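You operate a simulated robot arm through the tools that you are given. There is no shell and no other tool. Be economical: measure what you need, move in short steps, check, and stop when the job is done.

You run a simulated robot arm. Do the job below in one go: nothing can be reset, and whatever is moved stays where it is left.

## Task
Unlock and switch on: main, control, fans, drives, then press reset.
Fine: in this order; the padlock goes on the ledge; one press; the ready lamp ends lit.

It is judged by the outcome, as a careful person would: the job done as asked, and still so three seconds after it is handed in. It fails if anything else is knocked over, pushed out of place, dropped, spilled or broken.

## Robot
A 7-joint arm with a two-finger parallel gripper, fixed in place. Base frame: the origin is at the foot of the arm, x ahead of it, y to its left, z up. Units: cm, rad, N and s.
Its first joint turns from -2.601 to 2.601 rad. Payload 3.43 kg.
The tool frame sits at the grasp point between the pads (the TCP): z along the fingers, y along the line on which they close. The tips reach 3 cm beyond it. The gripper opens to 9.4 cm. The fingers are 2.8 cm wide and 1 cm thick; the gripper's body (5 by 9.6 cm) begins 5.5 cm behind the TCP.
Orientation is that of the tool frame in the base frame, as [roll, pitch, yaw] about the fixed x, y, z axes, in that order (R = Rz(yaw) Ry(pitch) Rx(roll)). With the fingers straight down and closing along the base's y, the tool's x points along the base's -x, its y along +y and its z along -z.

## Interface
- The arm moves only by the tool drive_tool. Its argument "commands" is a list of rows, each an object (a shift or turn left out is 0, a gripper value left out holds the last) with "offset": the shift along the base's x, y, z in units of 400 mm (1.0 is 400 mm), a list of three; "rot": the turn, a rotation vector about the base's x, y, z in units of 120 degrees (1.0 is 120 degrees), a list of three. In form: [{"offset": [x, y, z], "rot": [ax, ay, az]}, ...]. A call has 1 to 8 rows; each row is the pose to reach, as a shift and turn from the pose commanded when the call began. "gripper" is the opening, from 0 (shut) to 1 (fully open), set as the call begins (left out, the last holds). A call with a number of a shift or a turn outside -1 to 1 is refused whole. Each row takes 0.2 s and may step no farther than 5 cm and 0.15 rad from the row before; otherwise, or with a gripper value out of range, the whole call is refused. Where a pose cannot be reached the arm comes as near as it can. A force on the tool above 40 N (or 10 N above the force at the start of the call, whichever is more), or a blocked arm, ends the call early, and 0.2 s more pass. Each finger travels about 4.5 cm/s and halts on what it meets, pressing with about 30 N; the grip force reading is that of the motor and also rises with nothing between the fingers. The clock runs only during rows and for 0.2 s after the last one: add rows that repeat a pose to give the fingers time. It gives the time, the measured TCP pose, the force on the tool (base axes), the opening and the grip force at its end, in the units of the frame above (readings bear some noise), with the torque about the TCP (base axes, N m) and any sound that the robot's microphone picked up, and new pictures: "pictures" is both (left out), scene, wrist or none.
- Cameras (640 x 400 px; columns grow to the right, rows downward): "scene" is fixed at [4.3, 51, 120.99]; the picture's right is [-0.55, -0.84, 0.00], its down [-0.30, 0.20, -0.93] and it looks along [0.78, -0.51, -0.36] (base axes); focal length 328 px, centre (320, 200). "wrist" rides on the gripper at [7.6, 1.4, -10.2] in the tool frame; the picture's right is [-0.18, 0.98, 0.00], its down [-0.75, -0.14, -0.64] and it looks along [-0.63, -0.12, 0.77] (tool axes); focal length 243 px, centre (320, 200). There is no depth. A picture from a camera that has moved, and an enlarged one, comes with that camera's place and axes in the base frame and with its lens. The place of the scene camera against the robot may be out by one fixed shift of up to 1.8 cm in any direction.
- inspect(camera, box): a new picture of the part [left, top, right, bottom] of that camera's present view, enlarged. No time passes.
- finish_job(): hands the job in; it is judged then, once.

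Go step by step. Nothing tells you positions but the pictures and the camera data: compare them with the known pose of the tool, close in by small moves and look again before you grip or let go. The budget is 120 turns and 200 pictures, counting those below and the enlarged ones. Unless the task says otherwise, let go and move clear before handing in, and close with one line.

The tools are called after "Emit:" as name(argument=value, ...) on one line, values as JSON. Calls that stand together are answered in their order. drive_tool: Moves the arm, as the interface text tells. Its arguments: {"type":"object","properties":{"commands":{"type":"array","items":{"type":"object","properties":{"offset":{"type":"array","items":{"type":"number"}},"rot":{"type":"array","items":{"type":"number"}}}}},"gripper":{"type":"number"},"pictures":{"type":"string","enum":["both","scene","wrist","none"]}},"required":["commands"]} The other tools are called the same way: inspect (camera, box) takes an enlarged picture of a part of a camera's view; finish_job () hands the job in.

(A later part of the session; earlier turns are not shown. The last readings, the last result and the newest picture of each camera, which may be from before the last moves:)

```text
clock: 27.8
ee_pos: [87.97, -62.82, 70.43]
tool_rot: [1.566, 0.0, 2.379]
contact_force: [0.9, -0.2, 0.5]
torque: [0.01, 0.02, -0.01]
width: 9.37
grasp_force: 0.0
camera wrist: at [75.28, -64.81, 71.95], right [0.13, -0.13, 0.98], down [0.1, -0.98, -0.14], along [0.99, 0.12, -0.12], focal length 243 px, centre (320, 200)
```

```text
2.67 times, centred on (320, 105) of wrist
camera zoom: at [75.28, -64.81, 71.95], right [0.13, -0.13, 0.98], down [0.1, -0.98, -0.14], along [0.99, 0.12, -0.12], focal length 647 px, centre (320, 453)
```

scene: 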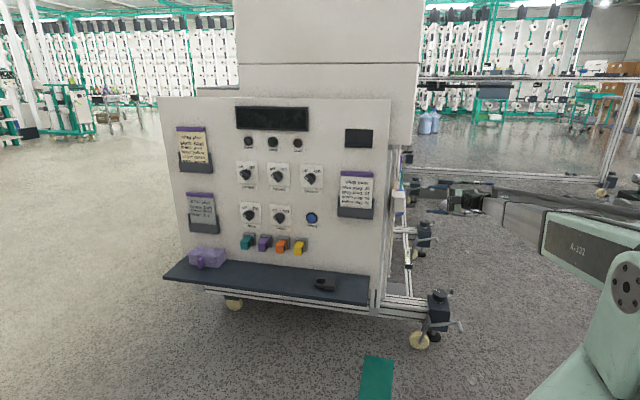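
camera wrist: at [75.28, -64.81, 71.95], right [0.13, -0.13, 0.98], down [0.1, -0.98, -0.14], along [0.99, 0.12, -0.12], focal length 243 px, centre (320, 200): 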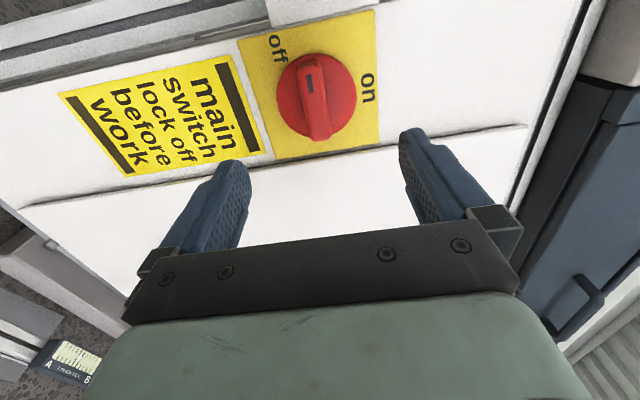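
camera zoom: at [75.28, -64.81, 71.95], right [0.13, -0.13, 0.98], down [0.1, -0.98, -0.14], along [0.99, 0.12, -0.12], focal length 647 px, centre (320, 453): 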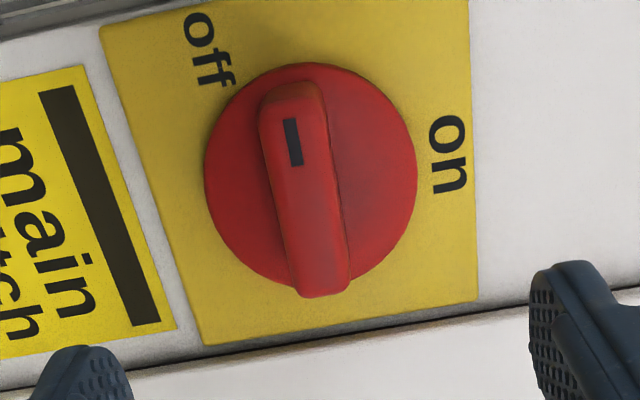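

Handle centre confirmed at f≈106.4, z≈70.1. I'll advance with the fingers straddling the bar from above and below.

Emit:
drive_tool(commands=[{"offset": [0.05, 0.056, -0.003]}, {"offset": [0.1, 0.112, -0.006]}, {"offset": [0.14, 0.157, -0.0075]}, {"offset": [0.165, 0.185, -0.0075]}, {"offset": [0.1865, 0.209, -0.0075]}], pictures="wrist")

Emit:
inspect(camera="wrist", box=[220, 60, 440, 230])

```text
clock: 29.0
ee_pos: [95.4, -54.4, 70.01]
tool_rot: [1.568, 0.005, 2.377]
contact_force: [1.0, 0.1, -0.2]
torque: [0.01, 0.02, -0.03]
width: 9.39
grasp_force: 0.0
camera wrist: at [82.69, -56.47, 71.58], right [0.13, -0.13, 0.98], down [0.1, -0.98, -0.14], along [0.99, 0.12, -0.11], focal length 243 px, centre (320, 200)
```

wrist: 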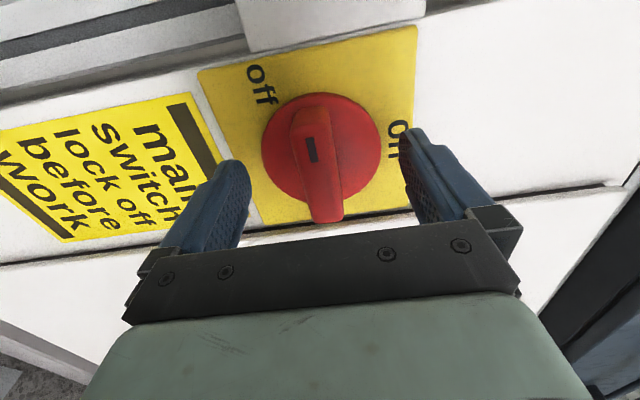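

```text
2.35 times, centred on (330, 145) of wrist
camera zoom: at [82.69, -56.47, 71.58], right [0.13, -0.13, 0.98], down [0.1, -0.98, -0.14], along [0.99, 0.12, -0.11], focal length 571 px, centre (296, 329)
```

zoom: 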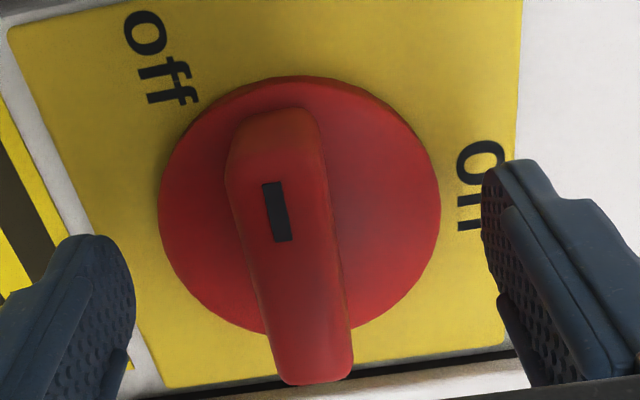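

I'll shift 0.5 cm toward the front to centre on the axis, then close on the bar.

Emit:
drive_tool(commands=[{"offset": [-0.01, 0.0105, 0.003]}, {"offset": [-0.008, 0.0125, 0.003]}], pictures="none")

Emit:
drive_tool(commands=[{}, {}, {}, {}, {}, {}], gripper=0, pictures="wrist")

```text
clock: 29.6
ee_pos: [95.17, -53.88, 70.23]
tool_rot: [1.569, 0.002, 2.379]
contact_force: [0.6, 0.1, -0.2]
torque: [0.01, 0.01, 0.0]
width: 9.4
grasp_force: 0.2
```

```text
clock: 31.0
ee_pos: [94.97, -53.78, 69.97]
tool_rot: [1.571, 0.002, 2.379]
contact_force: [-2.0, 1.5, -15.6]
torque: [-0.12, 0.38, -0.4]
width: 2.2
grasp_force: 44.8
camera wrist: at [82.44, -55.97, 71.55], right [0.13, -0.13, 0.98], down [0.1, -0.98, -0.14], along [0.99, 0.12, -0.12], focal length 243 px, centre (320, 200)
```

wrist: 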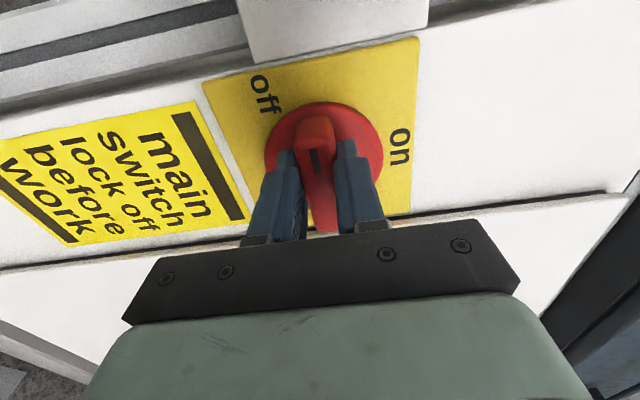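

The bar is held at a width of 2.2 cm. I'll turn clockwise toward "on".

Emit:
drive_tool(commands=[{"offset": [0, 0, -0.005], "rot": [0.0474, 0.049, 0]}, {"offset": [0, 0, -0.005], "rot": [0.0948, 0.098, 0]}, {"offset": [0, 0, -0.005], "rot": [0.1422, 0.147, 0]}, {"offset": [0, 0, -0.005], "rot": [0.1896, 0.196, 0]}, {"offset": [0, 0, -0.005], "rot": [0.237, 0.245, 0]}, {"offset": [0, 0, -0.005], "rot": [0.2844, 0.294, 0]}], pictures="wrist")

```text
clock: 32.0
ee_pos: [95.2, -53.96, 70.68]
tool_rot: [1.553, -0.534, 2.38]
contact_force: [-2.4, 1.5, 4.8]
torque: [-0.78, 0.6, -0.05]
width: 2.19
grasp_force: 45.3
stopped in row 5: the force on the tool passed its limit at 44 N (the readings are from after the stop); the commanded pose is now the measured one
camera wrist: at [83.79, -57.33, 75.76], right [0.47, -0.47, 0.75], down [-0.03, -0.86, -0.52], along [0.88, 0.22, -0.41], focal length 243 px, centre (320, 200)
```

wrist: 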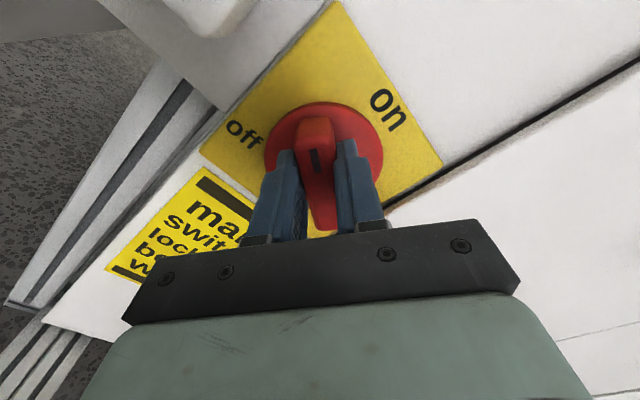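

The handle is following, and the path shows the true axis is about 1.5 cm farther along f. I'll continue the turn on that arc.

Emit:
drive_tool(commands=[{"offset": [0.0022, -0.0021, 0.0045], "rot": [0.0465, 0.0481, 0]}, {"offset": [0.0047, -0.0045, 0.0083], "rot": [0.093, 0.0962, 0]}, {"offset": [0.0076, -0.0073, 0.0115], "rot": [0.1395, 0.1443, 0]}, {"offset": [0.0108, -0.0104, 0.0143], "rot": [0.186, 0.1924, 0]}, {"offset": [0.0142, -0.0137, 0.0165], "rot": [0.2325, 0.2405, 0]}, {"offset": [0.018, -0.0174, 0.0178], "rot": [0.279, 0.2886, 0]}, {"offset": [0.0216, -0.0209, 0.0185], "rot": [0.3255, 0.3367, 0]}, {"offset": [0.0241, -0.0233, 0.0185], "rot": [0.355, 0.3672, 0]}], pictures="both")

```text
clock: 33.8
ee_pos: [96.11, -54.84, 71.49]
tool_rot: [-1.421, -1.537, -0.931]
contact_force: [-21.8, 12.0, 0.5]
torque: [0.55, -1.14, -0.59]
width: 2.2
grasp_force: 45.4
heard: click
camera wrist: at [89.99, -63.32, 78.99], right [0.69, -0.69, -0.22], down [-0.57, -0.34, -0.75], along [0.44, 0.65, -0.62], focal length 243 px, centre (320, 200)
```

scene: 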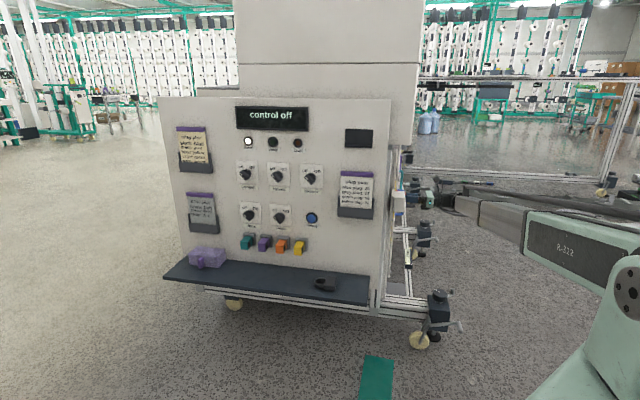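
wrist: 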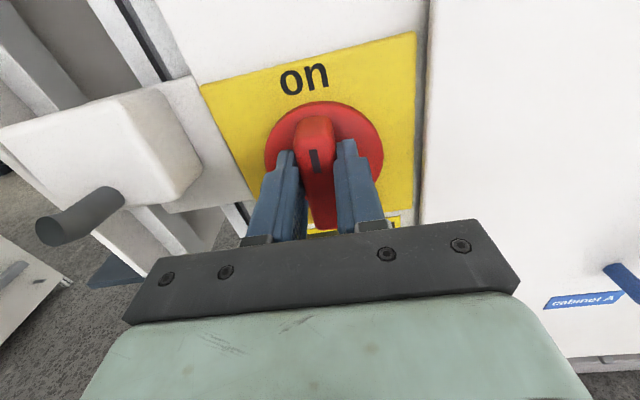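

Main is on: it clicked, the power lamp lit and the display reads "control off". I'll open and back out.

Emit:
drive_tool(commands=[{}, {}, {}], gripper=0.6, pictures="none")

Emit:
drive_tool(commands=[{"offset": [-0.0348, -0.036, 0]}, {"offset": [-0.104, -0.108, 0]}, {"offset": [-0.174, -0.18, 0]}, {"offset": [-0.244, -0.252, 0]}, {"offset": [-0.313, -0.324, 0]}], pictures="wrist")

```text
clock: 34.6
ee_pos: [96.31, -54.96, 71.33]
tool_rot: [-1.411, -1.534, -0.943]
contact_force: [-0.3, 0.7, 0.5]
torque: [0.01, 0.04, 0.01]
width: 5.62
grasp_force: 0.0
```

```text
clock: 35.8
ee_pos: [83.73, -68.06, 71.43]
tool_rot: [-1.418, -1.536, -0.936]
contact_force: [0.1, 0.2, 0.2]
torque: [0.01, -0.02, -0.01]
width: 5.63
grasp_force: 0.1
camera wrist: at [77.68, -76.44, 79.04], right [0.69, -0.69, -0.22], down [-0.57, -0.33, -0.75], along [0.44, 0.65, -0.62], focal length 243 px, centre (320, 200)
```

wrist: 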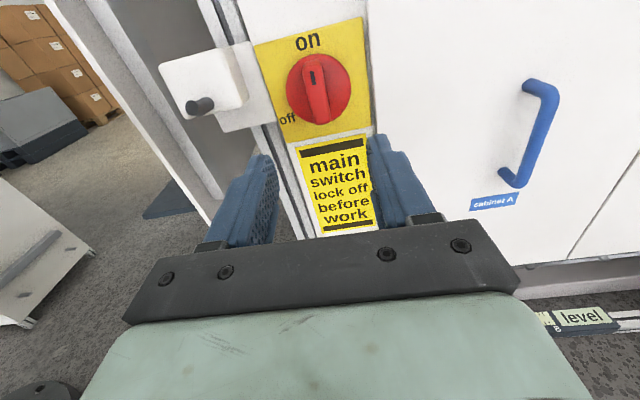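

The main handle points to "on". Now I'll bring the tool round to face the front panel, yawing about −90° along the way.

Emit:
drive_tool(commands=[{"offset": [-0.074, 0.072, 0.014], "rot": [0, 0, -0.0668]}, {"offset": [-0.148, 0.144, 0.028], "rot": [0, 0, -0.1336]}, {"offset": [-0.222, 0.216, 0.042], "rot": [0, 0, -0.2004]}, {"offset": [-0.296, 0.288, 0.056], "rot": [0, 0, -0.2672]}, {"offset": [-0.37, 0.36, 0.07], "rot": [0, 0, -0.334]}, {"offset": [-0.444, 0.432, 0.084], "rot": [0, 0, -0.4008]}, {"offset": [-0.518, 0.504, 0.098], "rot": [0, 0, -0.4676]}, {"offset": [-0.592, 0.576, 0.112], "rot": [0, 0, -0.5344]}], pictures="none")

```text
clock: 37.6
ee_pos: [60.24, -44.94, 75.72]
tool_rot: [-1.426, -1.536, -2.05]
contact_force: [0.5, -0.2, -0.4]
torque: [0.02, 0.03, 0.0]
width: 5.63
grasp_force: 0.0
```

Emit:
drive_tool(commands=[{"offset": [0.02, 0.108, 0.012], "rot": [0, 0, -0.0545]}, {"offset": [0.04, 0.216, 0.024], "rot": [0, 0, -0.109]}, {"offset": [0.06, 0.324, 0.036], "rot": [0, 0, -0.1635]}, {"offset": [0.08, 0.432, 0.048], "rot": [0, 0, -0.218]}, {"offset": [0.1, 0.54, 0.06], "rot": [0, 0, -0.218]}, {"offset": [0.12, 0.648, 0.072], "rot": [0, 0, -0.218]}, {"offset": [0.16, 0.756, 0.084], "rot": [0, 0, -0.218]}, {"offset": [0.21, 0.86, 0.096], "rot": [0, 0, -0.218]}], pictures="wrist")

```text
clock: 39.4
ee_pos: [63.08, -36.64, 84.38]
tool_rot: [-2.568, -1.49, -1.095]
contact_force: [-0.3, -0.2, 0.5]
torque: [-0.02, 0.03, 0.02]
width: 5.64
grasp_force: 0.0
out of reach, approached as far as the arm can: row 2, 3, 4, 5, 6, 7, 8
camera wrist: at [53.69, -33.34, 92.81], right [-0.5, -0.84, -0.23], down [-0.51, 0.49, -0.7], along [0.7, -0.23, -0.68], focal length 243 px, centre (320, 200)
```

wrist: 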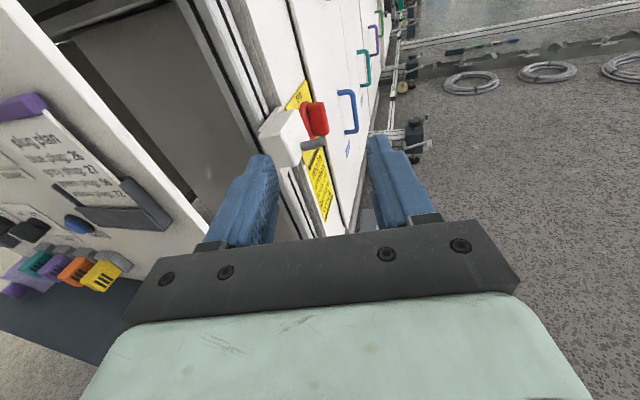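

The arm is at a limit with the camera on top. I'll roll back 180° (camera below), which should free the wrist for the front.

Emit:
drive_tool(commands=[{"rot": [-0.059, 0.0338, 0.0046]}, {"rot": [-0.118, 0.0676, 0.0092]}, {"rot": [-0.177, 0.1014, 0.0138]}, {"rot": [-0.236, 0.1352, 0.0184]}, {"rot": [-0.295, 0.169, 0.023]}, {"rot": [-0.354, 0.2028, 0.0276]}, {"rot": [-0.413, 0.2366, 0.0322]}, {"rot": [-0.472, 0.2704, 0.0368]}], pictures="none")

Emit:
drive_tool(commands=[{"rot": [-0.059, 0.0338, 0.0046]}, {"rot": [-0.118, 0.0676, 0.0092]}, {"rot": [-0.177, 0.1014, 0.0138]}, {"rot": [-0.236, 0.1352, 0.0184]}, {"rot": [-0.295, 0.169, 0.023]}, {"rot": [-0.354, 0.2028, 0.0276]}, {"rot": [-0.413, 0.2366, 0.0322]}, {"rot": [-0.472, 0.2704, 0.0368]}], pictures="none")

Emit:
drive_tool(commands=[{"rot": [-0.059, 0.0338, 0.0046]}, {"rot": [-0.118, 0.0676, 0.0092]}, {"rot": [-0.177, 0.1014, 0.0138]}, {"rot": [-0.236, 0.1352, 0.0184]}, {"rot": [-0.295, 0.169, 0.023]}, {"rot": [-0.354, 0.2028, 0.0276]}], pictures="none")

```text
clock: 41.2
ee_pos: [63.41, -36.44, 84.68]
tool_rot: [1.649, -0.467, 1.019]
contact_force: [0.2, 0.1, -0.8]
torque: [-0.02, 0.01, -0.02]
width: 5.64
grasp_force: 0.0
out of reach, approached as far as the arm can: row 2, 3, 4, 5, 6, 7, 8
```

```text
clock: 43.0
ee_pos: [63.36, -36.49, 84.59]
tool_rot: [1.659, 0.67, 1.111]
contact_force: [0.0, 1.0, -0.6]
torque: [-0.01, 0.01, -0.01]
width: 5.64
grasp_force: 0.2
```

```text
clock: 44.4
ee_pos: [63.28, -36.4, 84.78]
tool_rot: [2.586, 1.49, 2.067]
contact_force: [-0.1, 0.3, 0.8]
torque: [0.01, -0.01, -0.01]
width: 5.62
grasp_force: 0.1
```

The roll worked. I'll level the tool facing the panel and move out in front of it.

Emit:
drive_tool(commands=[{"offset": [-0.0863, 0.0834, 0], "rot": [-0.0099, -0.0133, -0.0597]}, {"offset": [-0.1725, 0.167, 0], "rot": [-0.0198, -0.0267, -0.1194]}, {"offset": [-0.2588, 0.25, 0], "rot": [-0.0198, -0.0267, -0.1194]}, {"offset": [-0.1738, 0.338, 0], "rot": [-0.0198, -0.0267, -0.1194]}, {"offset": [-0.0888, 0.426, 0], "rot": [-0.0198, -0.0267, -0.1194]}, {"offset": [-0.0038, 0.514, 0], "rot": [-0.0198, -0.0267, -0.1194]}, {"offset": [0.0812, 0.602, 0], "rot": [-0.0198, -0.0267, -0.1194]}, {"offset": [0.1662, 0.69, 0], "rot": [-0.0198, -0.0267, -0.1194]}], pictures="wrist")

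```text
clock: 46.2
ee_pos: [60.89, -39.52, 83.72]
tool_rot: [2.448, 1.5, 1.881]
contact_force: [0.0, -0.5, 0.3]
torque: [-0.03, -0.02, -0.05]
width: 5.64
grasp_force: 0.0
out of reach, approached as far as the arm can: row 1, 2, 3, 4, 5, 6, 7, 8
camera wrist: at [52.72, -32.22, 76.84], right [0.53, 0.82, 0.23], down [-0.6, 0.17, 0.78], along [0.6, -0.55, 0.58], focal length 243 px, centre (320, 200)
```

wrist: 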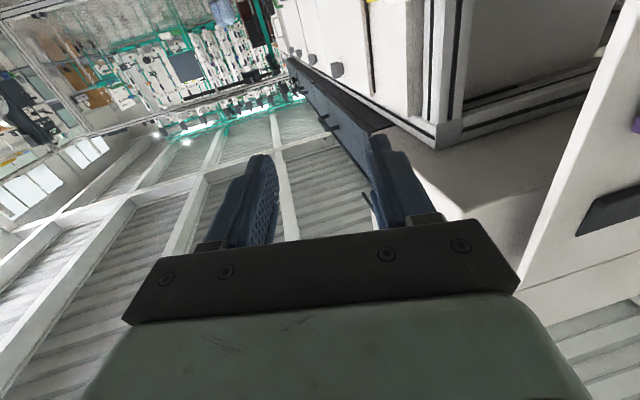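

That pose was too close in for a level tool. I'll tilt the tool down first, travel across, and tilt up once in front of the panel.

Emit:
drive_tool(commands=[{"offset": [0, 0, 0.04], "rot": [0.0357, 0.0564, 0]}, {"offset": [0, 0.02, 0.09], "rot": [0.0714, 0.1128, 0]}, {"offset": [0, 0.05, 0.14], "rot": [0.1071, 0.1692, 0]}, {"offset": [0, 0.12, 0.18], "rot": [0.1428, 0.2256, 0]}, {"offset": [0.02, 0.22, 0.2], "rot": [0.1785, 0.282, 0]}, {"offset": [0.05, 0.33, 0.2], "rot": [0.2142, 0.3384, 0]}, {"offset": [0.09, 0.44, 0.2], "rot": [0.2499, 0.3948, 0]}, {"offset": [0.13, 0.55, 0.2], "rot": [0.2856, 0.4512, 0]}], pictures="none")

```text
clock: 48.0
ee_pos: [65.77, -17.01, 92.88]
tool_rot: [3.124, 0.396, 2.528]
contact_force: [0.1, 0.9, -0.6]
torque: [-0.02, 0.0, 0.01]
width: 5.65
grasp_force: 0.1
out of reach, approached as far as the arm can: row 1, 2, 3, 4, 5
```

Now travelling freely. I'll continue to the panel front while straightening the heading and tilting up.

Emit:
drive_tool(commands=[{"offset": [0.08, 0.085, -0.0175], "rot": [0, 0, -0.037]}, {"offset": [0.16, 0.17, -0.035], "rot": [0, 0, -0.074]}, {"offset": [0.24, 0.255, -0.0525], "rot": [-0.0397, -0.048, -0.074]}, {"offset": [0.32, 0.34, -0.07], "rot": [-0.0794, -0.096, -0.074]}, {"offset": [0.4, 0.425, -0.0875], "rot": [-0.1191, -0.144, -0.074]}, {"offset": [0.48, 0.51, -0.105], "rot": [-0.1588, -0.192, -0.074]}, {"offset": [0.56, 0.595, -0.1225], "rot": [-0.1985, -0.24, -0.074]}, {"offset": [0.64, 0.68, -0.14], "rot": [-0.2382, -0.288, -0.074]}], pictures="both")

```text
clock: 49.8
ee_pos: [91.45, 10.36, 87.53]
tool_rot: [3.114, 1.181, 2.355]
contact_force: [-0.5, 0.3, 0.4]
torque: [0.02, 0.01, 0.03]
width: 5.64
grasp_force: 0.0
camera wrist: at [83.44, 19.99, 84.37], right [0.73, 0.66, 0.18], down [-0.33, 0.1, 0.94], along [0.6, -0.74, 0.29], focal length 243 px, centre (320, 200)
```

scene: 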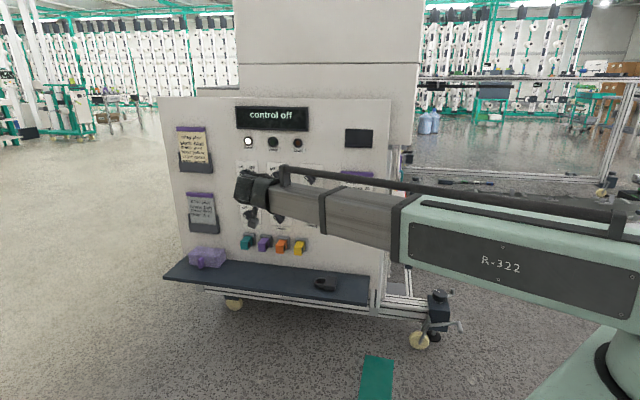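
wrist: 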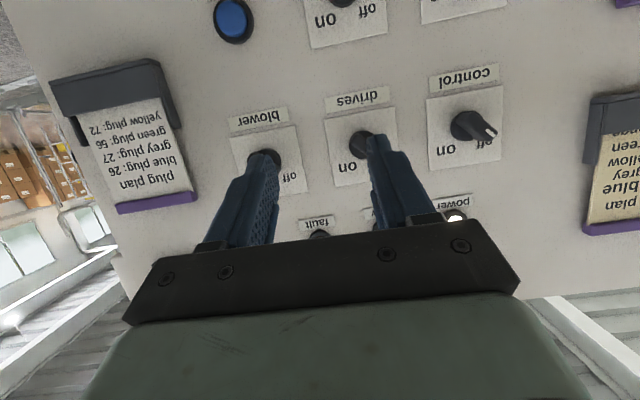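

All the knobs are in view. I'll zoom in to measure them.

Emit:
inspect(camera="wrist", box=[200, 0, 520, 200])

```text
2.00 times, centred on (360, 100) of wrist
camera zoom: at [83.44, 19.99, 84.37], right [0.73, 0.66, 0.18], down [-0.33, 0.1, 0.94], along [0.6, -0.74, 0.29], focal length 485 px, centre (240, 400)
```

zoom: 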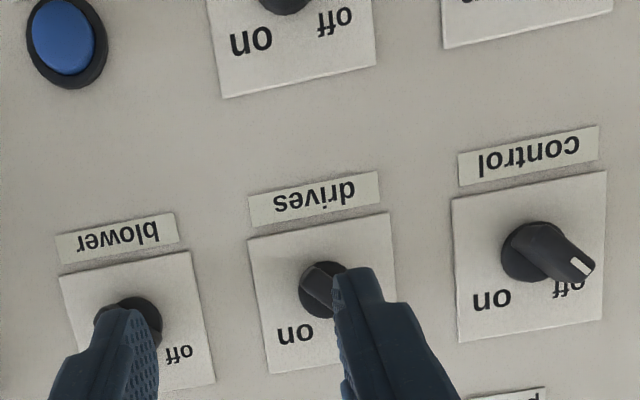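

The control knob is near s≈87.5, z≈87.7, with its pointer at 10:30 ("off"); "on" is at 1:30. I'll level up, move in front of it, then roll −45° so the fingers close across the bar.

Emit:
drive_tool(commands=[{"offset": [0.078, 0.068, 0], "rot": [-0.0323, -0.0334, 0.002]}, {"offset": [0.156, 0.136, 0], "rot": [-0.0647, -0.0669, 0.004]}, {"offset": [0.234, 0.203, 0], "rot": [-0.097, -0.1003, 0.006]}, {"offset": [0.3125, 0.271, 0], "rot": [-0.1294, -0.1337, 0.008]}], pictures="none")

Emit:
drive_tool(commands=[{"rot": [-0.0449, 0.0434, 0]}, {"rot": [-0.0898, 0.0869, 0]}, {"rot": [-0.1347, 0.1303, 0]}, {"rot": [-0.1796, 0.1738, 0]}, {"rot": [-0.2245, 0.2172, 0]}, {"rot": [-0.2694, 0.2607, 0]}], pictures="wrist", gripper=0.65)

```text
clock: 50.8
ee_pos: [103.78, 21.32, 87.13]
tool_rot: [1.57, 1.569, 0.832]
contact_force: [-0.3, 0.0, 0.4]
torque: [0.04, 0.02, 0.0]
width: 5.63
grasp_force: 0.1
```

```text
clock: 52.2
ee_pos: [103.77, 21.17, 87.32]
tool_rot: [-1.603, 0.787, -2.343]
contact_force: [-0.3, -0.3, -0.5]
torque: [0.01, 0.01, 0.01]
width: 6.1
grasp_force: 0.1
camera wrist: at [93.17, 25.17, 81.25], right [0.55, 0.61, -0.56], down [-0.16, 0.74, 0.65], along [0.82, -0.26, 0.51], focal length 243 px, centre (320, 200)
```

wrist: 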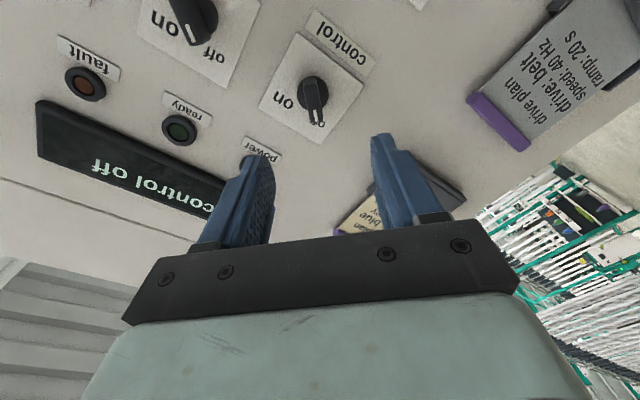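

Emit:
inspect(camera="wrist", box=[240, 0, 400, 160])

```text
2.50 times, centred on (320, 80) of wrist
camera zoom: at [93.17, 25.17, 81.25], right [0.55, 0.61, -0.56], down [-0.16, 0.74, 0.65], along [0.82, -0.26, 0.51], focal length 606 px, centre (320, 500)
```

zoom: 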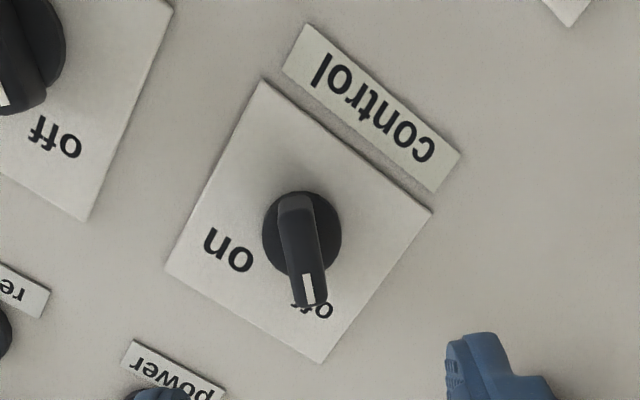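

I triangulate the panel face at f≈76.5 and the control knob axis at s≈87.1, z≈87.6. I'll move most of the way in and check.

Emit:
drive_tool(commands=[{"offset": [0.054, -0.054, 0.002]}, {"offset": [0.107, -0.107, 0.004]}, {"offset": [0.16, -0.162, 0.0075]}], pictures="wrist")

Emit:
inspect(camera="wrist", box=[220, 40, 420, 240])

```text
clock: 53.0
ee_pos: [110.3, 14.93, 87.57]
tool_rot: [-1.603, 0.787, -2.343]
contact_force: [-0.3, 0.2, 0.2]
torque: [0.02, 0.01, 0.02]
width: 6.14
grasp_force: 0.0
camera wrist: at [99.58, 18.83, 81.53], right [0.55, 0.61, -0.56], down [-0.17, 0.74, 0.65], along [0.82, -0.27, 0.51], focal length 243 px, centre (320, 200)
```

wrist: 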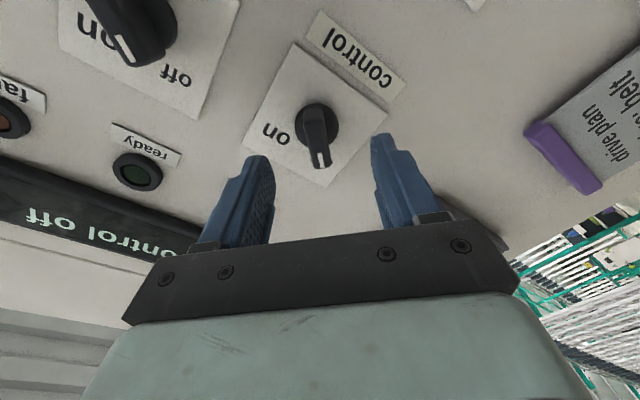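

```text
2.00 times, centred on (320, 140) of wrist
camera zoom: at [99.58, 18.83, 81.53], right [0.55, 0.61, -0.56], down [-0.17, 0.74, 0.65], along [0.82, -0.27, 0.51], focal length 485 px, centre (320, 320)
```

zoom: 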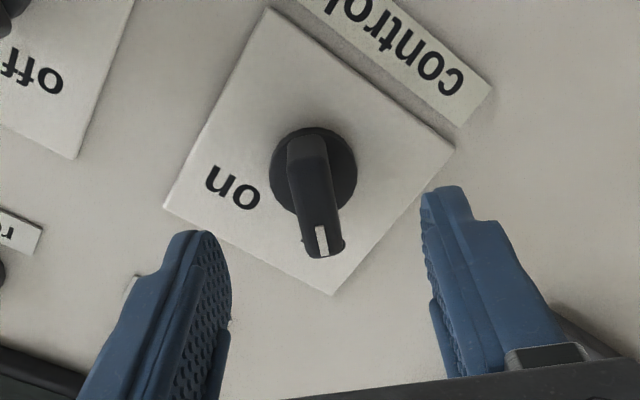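

Alignment is good, so I'll go in the last 3.6 cm.

Emit:
drive_tool(commands=[{"offset": [0.02, -0.024, -0.001]}, {"offset": [0.04, -0.047, -0.002]}, {"offset": [0.0595, -0.068, -0.003]}], pictures="none")

Emit:
drive_tool(commands=[{}, {}, {}, {}, {}], gripper=0, pictures="wrist")

```text
clock: 53.8
ee_pos: [112.69, 12.01, 87.35]
tool_rot: [-1.602, 0.787, -2.342]
contact_force: [0.2, 1.0, -0.3]
torque: [0.0, -0.01, 0.01]
width: 6.11
grasp_force: 0.0
```

```text
clock: 55.0
ee_pos: [112.73, 12.1, 87.4]
tool_rot: [-1.602, 0.787, -2.345]
contact_force: [5.0, 4.4, -5.6]
torque: [-0.44, -0.45, -0.45]
width: 1.47
grasp_force: 45.3
camera wrist: at [102.04, 16.02, 81.31], right [0.55, 0.61, -0.56], down [-0.17, 0.74, 0.65], along [0.82, -0.27, 0.51], focal length 243 px, centre (320, 200)
```

wrist: 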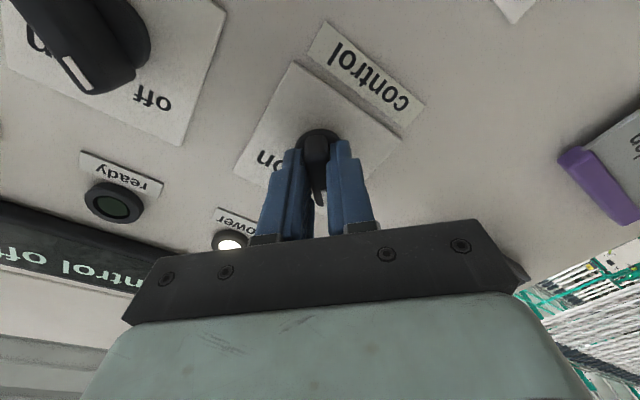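

The knob is gripped. I'll turn clockwise.

Emit:
drive_tool(commands=[{"rot": [0.048, -0.0464, 0]}, {"rot": [0.096, -0.0928, 0]}, {"rot": [0.144, -0.1392, 0]}, {"rot": [0.192, -0.1856, 0]}, {"rot": [0.24, -0.232, 0]}, {"rot": [0.288, -0.2784, 0]}, {"rot": [0.336, -0.3248, 0]}, {"rot": [0.384, -0.3712, 0]}], pictures="both")

```text
clock: 56.8
ee_pos: [112.89, 12.18, 87.24]
tool_rot: [1.553, 1.234, 0.824]
contact_force: [28.9, 22.6, -14.3]
torque: [-0.31, -0.18, -0.63]
width: 1.48
grasp_force: 45.1
heard: click
camera wrist: at [107.77, 22.02, 80.6], right [0.58, 0.65, 0.5], down [-0.74, 0.15, 0.66], along [0.35, -0.75, 0.56], focal length 243 px, centre (320, 200)
```

scene: 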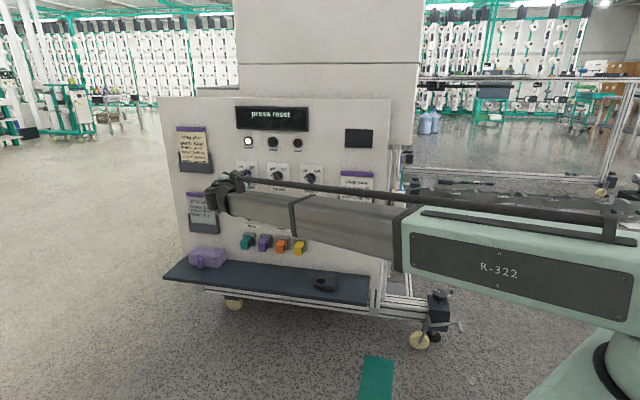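
wrist: 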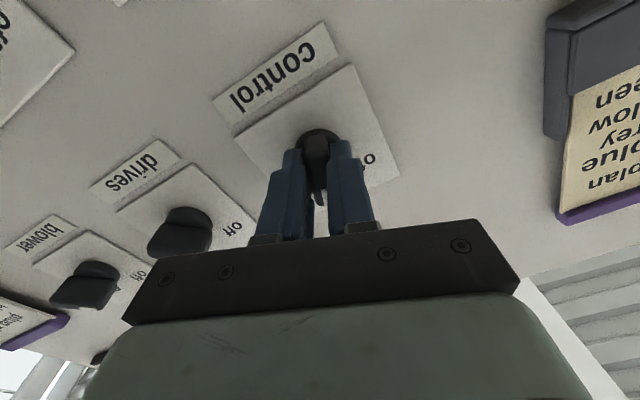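

Control clicked on (the display reads "press reset", but fans and drives come first). I'll finish the last 25° while easing the side force.

Emit:
drive_tool(commands=[{"offset": [0.005, 0.005, -0.003], "rot": [0.048, -0.0464, 0]}, {"offset": [0.006, 0.006, -0.004], "rot": [0.096, -0.0928, 0]}, {"offset": [0.007, 0.007, -0.004], "rot": [0.144, -0.1392, 0]}], pictures="wrist")

```text
clock: 57.6
ee_pos: [112.83, 12.3, 87.36]
tool_rot: [1.543, 0.813, 0.807]
contact_force: [18.5, 16.4, 3.3]
torque: [-0.05, 0.06, -0.68]
width: 1.45
grasp_force: 44.4
camera wrist: at [109.62, 23.89, 82.65], right [0.39, 0.44, 0.81], down [-0.9, -0.02, 0.44], along [0.21, -0.9, 0.39], focal length 243 px, centre (320, 200)
```

wrist: 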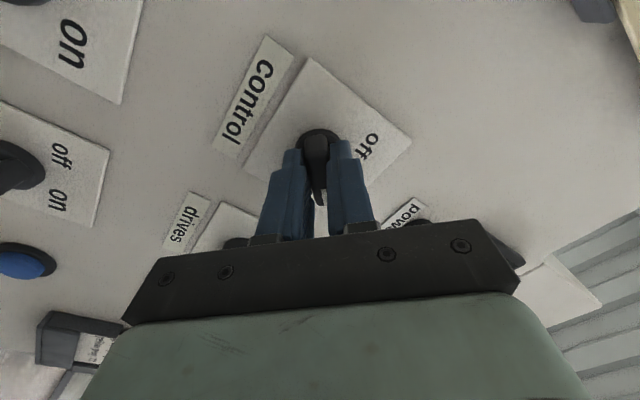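

The turn is complete. I'll release, back out along −f and look.

Emit:
drive_tool(commands=[{}, {}, {}, {}], gripper=0.6, pictures="none")

Emit:
drive_tool(commands=[{"offset": [-0.036, 0.035, 0]}, {"offset": [-0.108, 0.104, 0]}, {"offset": [-0.18, 0.174, 0]}, {"offset": [-0.216, 0.209, 0], "rot": [-0.048, 0.0464, 0]}, {"offset": [-0.216, 0.209, 0], "rot": [-0.096, 0.0928, 0]}, {"offset": [-0.216, 0.209, 0], "rot": [-0.144, 0.1392, 0]}, {"offset": [-0.216, 0.209, 0], "rot": [-0.192, 0.1856, 0]}, {"offset": [-0.216, 0.209, 0], "rot": [-0.24, 0.232, 0]}], pictures="wrist")

```text
clock: 58.6
ee_pos: [113.01, 12.24, 87.3]
tool_rot: [1.546, 0.815, 0.806]
contact_force: [0.2, -0.1, -0.6]
torque: [-0.02, 0.02, -0.01]
width: 5.64
grasp_force: 0.0
```

```text
clock: 60.4
ee_pos: [104.25, 20.49, 87.27]
tool_rot: [1.585, 1.519, 0.848]
contact_force: [1.3, -0.9, 0.1]
torque: [0.0, -0.01, 0.03]
width: 5.63
grasp_force: 0.1
camera wrist: at [97.85, 29.0, 79.92], right [0.65, 0.72, 0.24], down [-0.6, 0.3, 0.75], along [0.47, -0.63, 0.62], focal length 243 px, centre (320, 200)
```

wrist: 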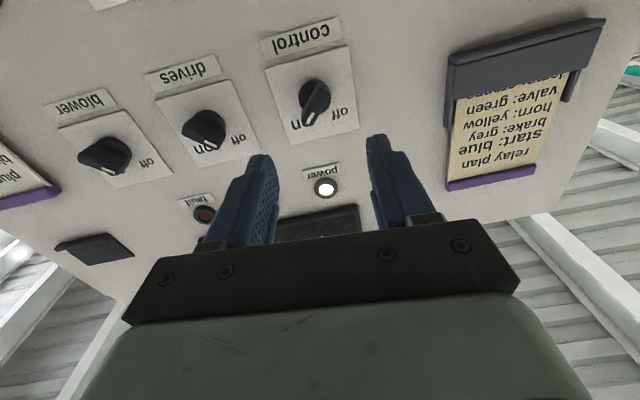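

Control points to "on". Next is fans, estimated at s≈86.8, z≈71.8. I'll move down and roll back to −45°.

Emit:
drive_tool(commands=[{"offset": [0, 0, -0.065], "rot": [-0.0479, 0.0463, 0]}, {"offset": [0, 0, -0.13], "rot": [-0.0958, 0.0926, 0]}, {"offset": [0, 0, -0.195], "rot": [-0.1437, 0.1389, 0]}, {"offset": [0, 0, -0.26], "rot": [-0.1916, 0.1852, 0]}, {"offset": [0, 0, -0.325], "rot": [-0.2395, 0.2315, 0]}, {"offset": [0, 0, -0.39], "rot": [-0.2874, 0.2778, 0]}], pictures="both")

Emit:
inspect(camera="wrist", box=[240, 0, 400, 160])

```text
clock: 61.8
ee_pos: [104.21, 20.65, 71.69]
tool_rot: [-1.603, 0.786, -2.345]
contact_force: [0.0, 0.8, -0.8]
torque: [-0.01, -0.02, 0.01]
width: 5.63
grasp_force: 0.1
camera wrist: at [93.62, 24.63, 65.6], right [0.55, 0.61, -0.56], down [-0.17, 0.74, 0.65], along [0.82, -0.27, 0.51], focal length 243 px, centre (320, 200)
```

scene: 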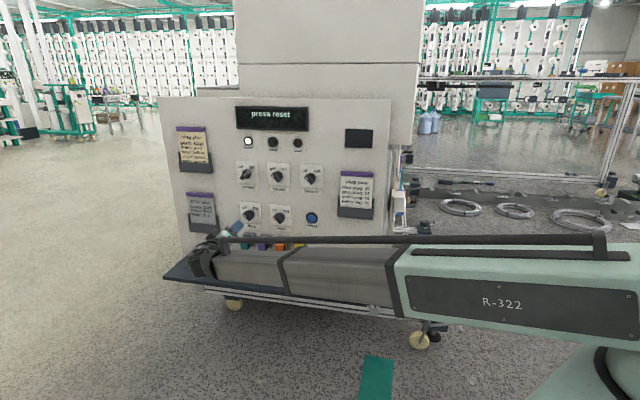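
wrist: 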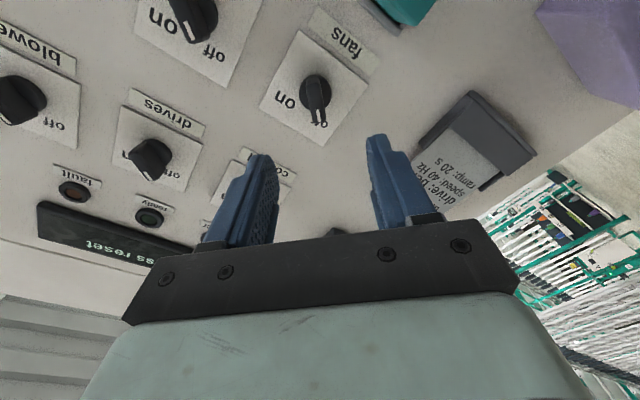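

```text
2.50 times, centred on (320, 80) of wrist
camera zoom: at [93.62, 24.63, 65.6], right [0.55, 0.61, -0.56], down [-0.17, 0.74, 0.65], along [0.82, -0.27, 0.51], focal length 606 px, centre (320, 500)
```

zoom: 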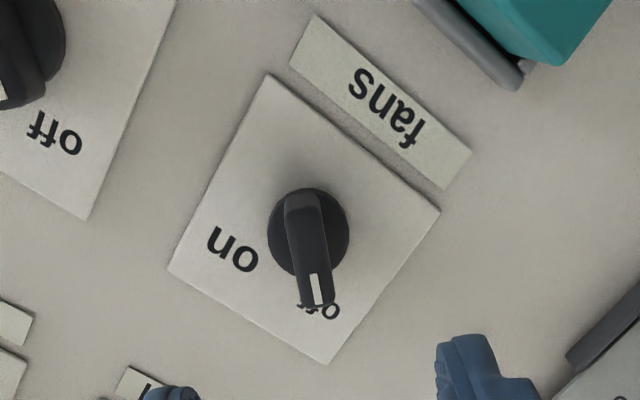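

The fans knob is at s≈87.2, z≈71.4, almost straight ahead. I'll go in.

Emit:
drive_tool(commands=[{"offset": [0.07, -0.068, -0.003]}, {"offset": [0.14, -0.136, -0.006]}, {"offset": [0.175, -0.17, -0.006]}, {"offset": [0.197, -0.192, -0.006]}, {"offset": [0.215, -0.2095, -0.006]}], pictures="wrist")

Emit:
inspect(camera="wrist", box=[220, 80, 420, 240])

```text
clock: 63.0
ee_pos: [112.79, 12.36, 71.3]
tool_rot: [-1.603, 0.789, -2.343]
contact_force: [-0.3, -0.5, 0.0]
torque: [0.05, -0.08, -0.02]
width: 5.64
grasp_force: 0.0
camera wrist: at [102.23, 16.25, 65.36], right [0.55, 0.61, -0.56], down [-0.17, 0.74, 0.65], along [0.82, -0.27, 0.51], focal length 243 px, centre (320, 200)
```

wrist: 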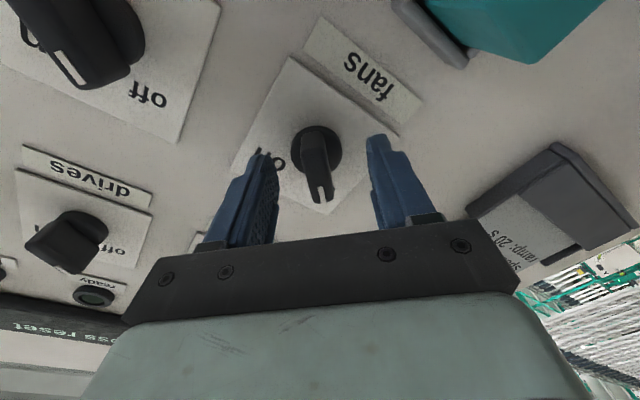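

```text
2.50 times, centred on (320, 160) of wrist
camera zoom: at [102.23, 16.25, 65.36], right [0.55, 0.61, -0.56], down [-0.17, 0.74, 0.65], along [0.82, -0.27, 0.51], focal length 606 px, centre (320, 300)
```

zoom: 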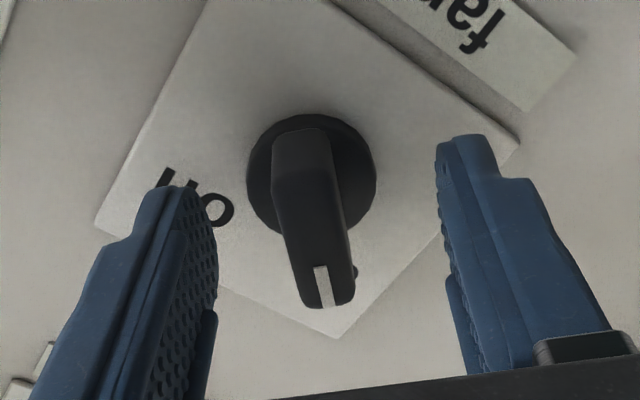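

Well centred. I'll close and turn.

Emit:
drive_tool(commands=[{}, {}, {}, {}, {}], gripper=0, pictures="none")

Emit:
drive_tool(commands=[{"rot": [0.048, -0.0464, 0]}, {"rot": [0.096, -0.0928, 0]}, {"rot": [0.144, -0.1392, 0]}, {"rot": [0.192, -0.1856, 0]}, {"rot": [0.24, -0.232, 0]}, {"rot": [0.288, -0.2784, 0]}, {"rot": [0.336, -0.3248, 0]}, {"rot": [0.384, -0.3712, 0]}], pictures="scene")

```text
clock: 64.2
ee_pos: [112.87, 12.16, 71.55]
tool_rot: [-1.6, 0.789, -2.343]
contact_force: [-4.8, -5.1, 6.0]
torque: [-0.53, -0.55, -0.88]
width: 1.47
grasp_force: 44.7
```

```text
clock: 66.0
ee_pos: [112.88, 12.19, 71.38]
tool_rot: [1.549, 1.231, 0.809]
contact_force: [-12.6, -1.5, 1.5]
torque: [-0.6, -0.6, -1.5]
width: 1.46
grasp_force: 45.2
heard: click
```

scene: 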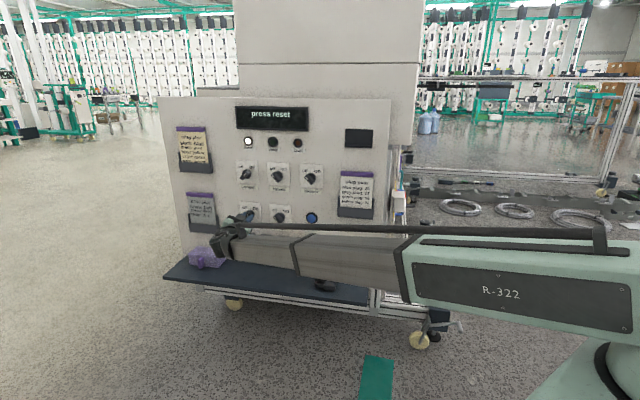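

Clicked. I'll finish the turn, release and back out.

Emit:
drive_tool(commands=[{"rot": [0.048, -0.0464, 0]}, {"rot": [0.096, -0.0928, 0]}, {"rot": [0.144, -0.1392, 0]}], pictures="none")

Emit:
drive_tool(commands=[{}, {}, {}, {}], gripper=0.6, pictures="none")

Emit:
drive_tool(commands=[{"offset": [-0.036, 0.035, 0]}, {"offset": [-0.108, 0.104, 0]}, {"offset": [-0.18, 0.174, 0]}, {"offset": [-0.216, 0.209, 0], "rot": [-0.048, 0.0464, 0]}, {"offset": [-0.216, 0.209, 0.09], "rot": [-0.096, 0.0928, 0]}, {"offset": [-0.216, 0.209, 0.18], "rot": [-0.144, 0.1392, 0]}, {"offset": [-0.216, 0.209, 0.27], "rot": [-0.192, 0.1856, 0]}, {"offset": [-0.216, 0.209, 0.36], "rot": [-0.24, 0.232, 0]}], pictures="both")

```text
clock: 66.8
ee_pos: [112.86, 12.24, 71.52]
tool_rot: [1.544, 0.812, 0.806]
contact_force: [-8.2, 0.5, -0.3]
torque: [-0.09, -0.12, -1.65]
width: 1.44
grasp_force: 44.9
```

```text
clock: 67.8
ee_pos: [112.83, 12.32, 71.43]
tool_rot: [1.546, 0.815, 0.806]
contact_force: [0.6, 0.2, -0.6]
torque: [-0.01, -0.01, 0.01]
width: 5.64
grasp_force: 0.0
```

```text
clock: 69.6
ee_pos: [104.06, 20.65, 85.91]
tool_rot: [1.593, 1.515, 0.857]
contact_force: [0.2, 0.1, 0.6]
torque: [-0.05, -0.01, 0.01]
width: 5.64
grasp_force: 0.0
camera wrist: at [97.68, 29.01, 78.52], right [0.65, 0.72, 0.24], down [-0.6, 0.3, 0.75], along [0.46, -0.63, 0.62], focal length 243 px, centre (320, 200)
```

scene: 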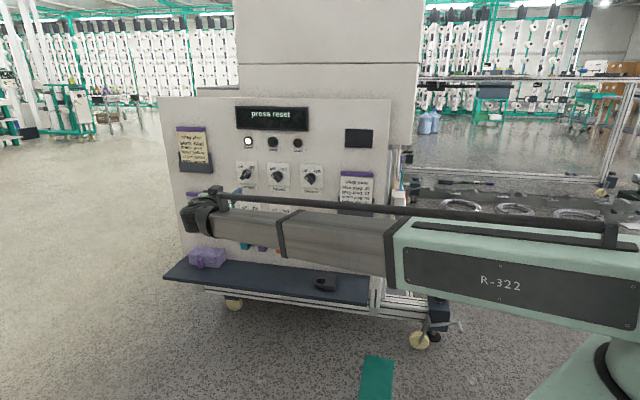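
wrist: 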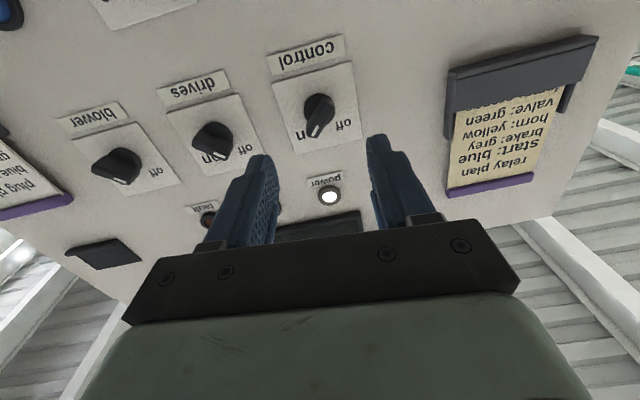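

Next is drives, estimated at s≈75.2, z≈87.6. I'll shift right and roll back to −45°.

Emit:
drive_tool(commands=[{"offset": [-0.035, -0.036, 0.007], "rot": [-0.0479, 0.0463, 0]}, {"offset": [-0.07, -0.072, 0.014], "rot": [-0.0958, 0.0926, 0]}, {"offset": [-0.105, -0.108, 0.02], "rot": [-0.1437, 0.1389, 0]}, {"offset": [-0.14, -0.144, 0.028], "rot": [-0.1916, 0.1852, 0]}, {"offset": [-0.175, -0.18, 0.035], "rot": [-0.2395, 0.2315, 0]}, {"offset": [-0.2085, -0.2158, 0.04], "rot": [-0.2874, 0.2778, 0]}], pictures="wrist")

Emit:
inspect(camera="wrist", box=[240, 0, 400, 160])

Emit:
inspect(camera="scene", box=[220, 90, 340, 260])

```text
clock: 71.0
ee_pos: [95.92, 12.1, 87.44]
tool_rot: [-1.604, 0.789, -2.343]
contact_force: [-0.4, -0.8, -0.1]
torque: [-0.01, 0.01, -0.01]
width: 5.63
grasp_force: 0.2
camera wrist: at [85.3, 16.02, 81.4], right [0.55, 0.61, -0.56], down [-0.17, 0.74, 0.65], along [0.82, -0.27, 0.51], focal length 243 px, centre (320, 200)
```

wrist: 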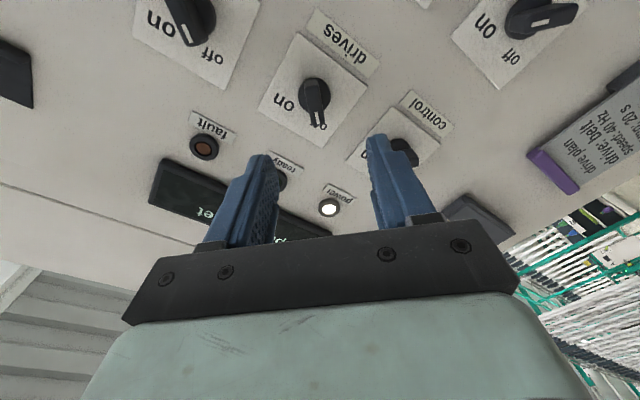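

```text
2.50 times, centred on (320, 80) of wrist
camera zoom: at [85.3, 16.02, 81.4], right [0.55, 0.61, -0.56], down [-0.17, 0.74, 0.65], along [0.82, -0.27, 0.51], focal length 606 px, centre (320, 500)
```

zoom: 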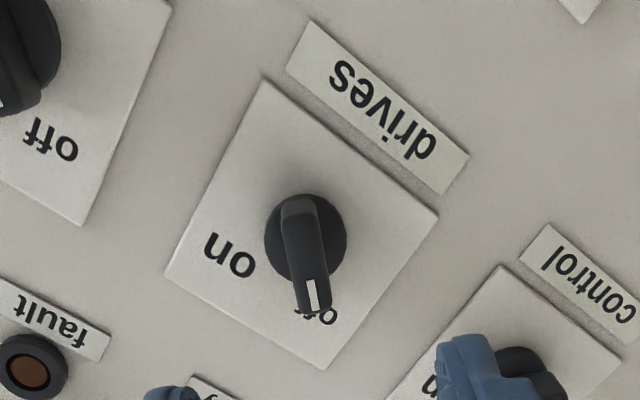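

```text
2.35 times, centred on (280, 175) of scene
camera zoom: at [4.3, 51.0, 120.99], right [-0.55, -0.84, 0.0], down [-0.3, 0.2, -0.93], along [0.78, -0.51, -0.36], focal length 773 px, centre (414, 259)
```

zoom: 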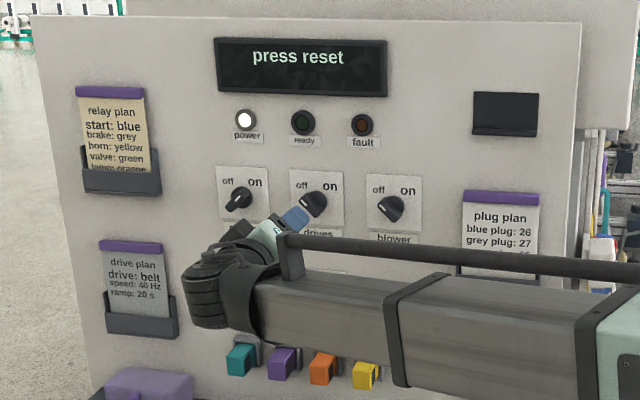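

The drives knob lines up just as fans did. I'll go in, close and turn.

Emit:
drive_tool(commands=[{"offset": [0.07, -0.068, 0]}, {"offset": [0.14, -0.136, 0]}, {"offset": [0.175, -0.17, -0.001]}, {"offset": [0.197, -0.192, -0.001]}, {"offset": [0.215, -0.2095, -0.001]}], pictures="wrist")

Emit:
drive_tool(commands=[{}, {}, {}, {}, {}], gripper=0, pictures="wrist")

```text
clock: 72.2
ee_pos: [104.51, 3.68, 87.43]
tool_rot: [-1.602, 0.791, -2.342]
contact_force: [0.0, -0.7, -0.4]
torque: [0.03, 0.01, 0.0]
width: 5.63
grasp_force: 0.1
camera wrist: at [93.86, 7.65, 81.33], right [0.56, 0.62, -0.56], down [-0.17, 0.74, 0.65], along [0.81, -0.27, 0.51], focal length 243 px, centre (320, 200)
```

wrist: 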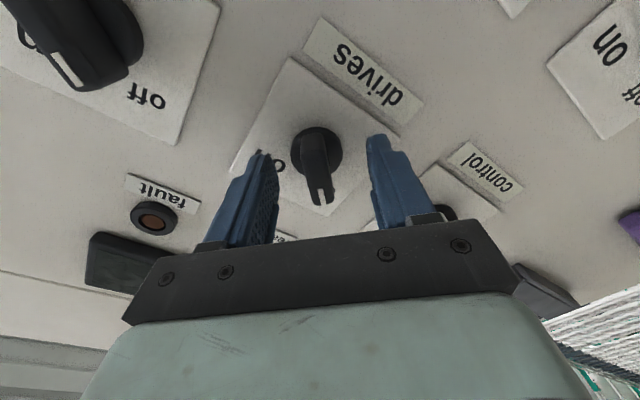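

```text
clock: 73.4
ee_pos: [104.46, 3.51, 87.48]
tool_rot: [-1.602, 0.791, -2.343]
contact_force: [-2.8, -5.6, 7.6]
torque: [-0.64, -0.64, -0.84]
width: 1.45
grasp_force: 45.6
camera wrist: at [93.8, 7.58, 81.41], right [0.56, 0.61, -0.56], down [-0.17, 0.74, 0.65], along [0.81, -0.27, 0.52], focal length 243 px, centre (320, 200)
```

wrist: 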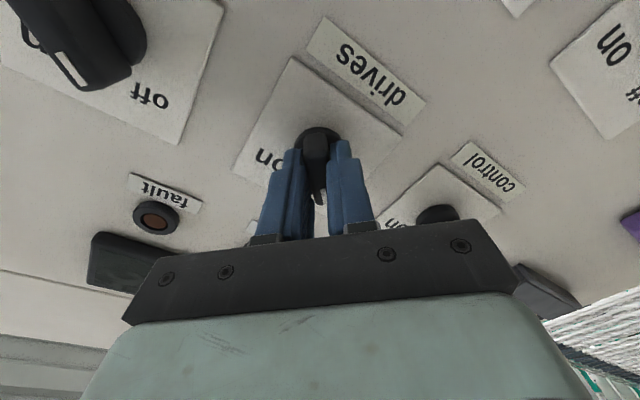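

Emit:
drive_tool(commands=[{"rot": [0.048, -0.0464, 0]}, {"rot": [0.096, -0.0928, 0]}, {"rot": [0.144, -0.1392, 0]}, {"rot": [0.192, -0.1856, 0]}, {"rot": [0.24, -0.232, 0]}, {"rot": [0.288, -0.2784, 0]}, {"rot": [0.336, -0.3248, 0]}, {"rot": [0.384, -0.3712, 0]}], pictures="none")

Emit:
drive_tool(commands=[{"rot": [0.048, -0.0464, 0]}, {"rot": [0.096, -0.0928, 0]}, {"rot": [0.144, -0.1392, 0]}], pictures="scene")

```text
clock: 75.2
ee_pos: [104.39, 3.6, 87.32]
tool_rot: [1.549, 1.23, 0.811]
contact_force: [-5.7, 3.5, 5.6]
torque: [-0.54, -0.54, -1.39]
width: 1.49
grasp_force: 44.1
heard: click
```

```text
clock: 76.0
ee_pos: [104.43, 3.66, 87.39]
tool_rot: [1.545, 0.812, 0.808]
contact_force: [1.2, 8.7, 5.1]
torque: [-0.14, -0.11, -1.42]
width: 1.45
grasp_force: 45.4
```

scene: 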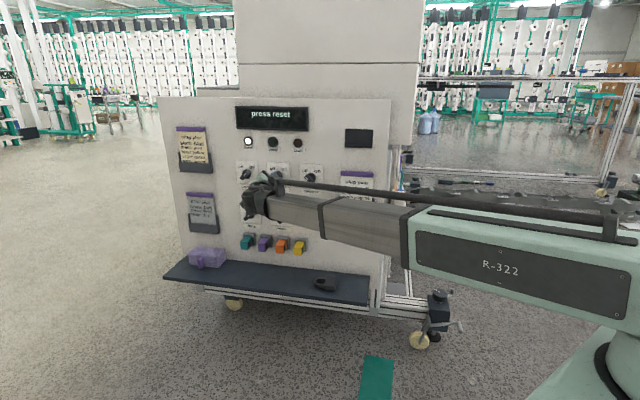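

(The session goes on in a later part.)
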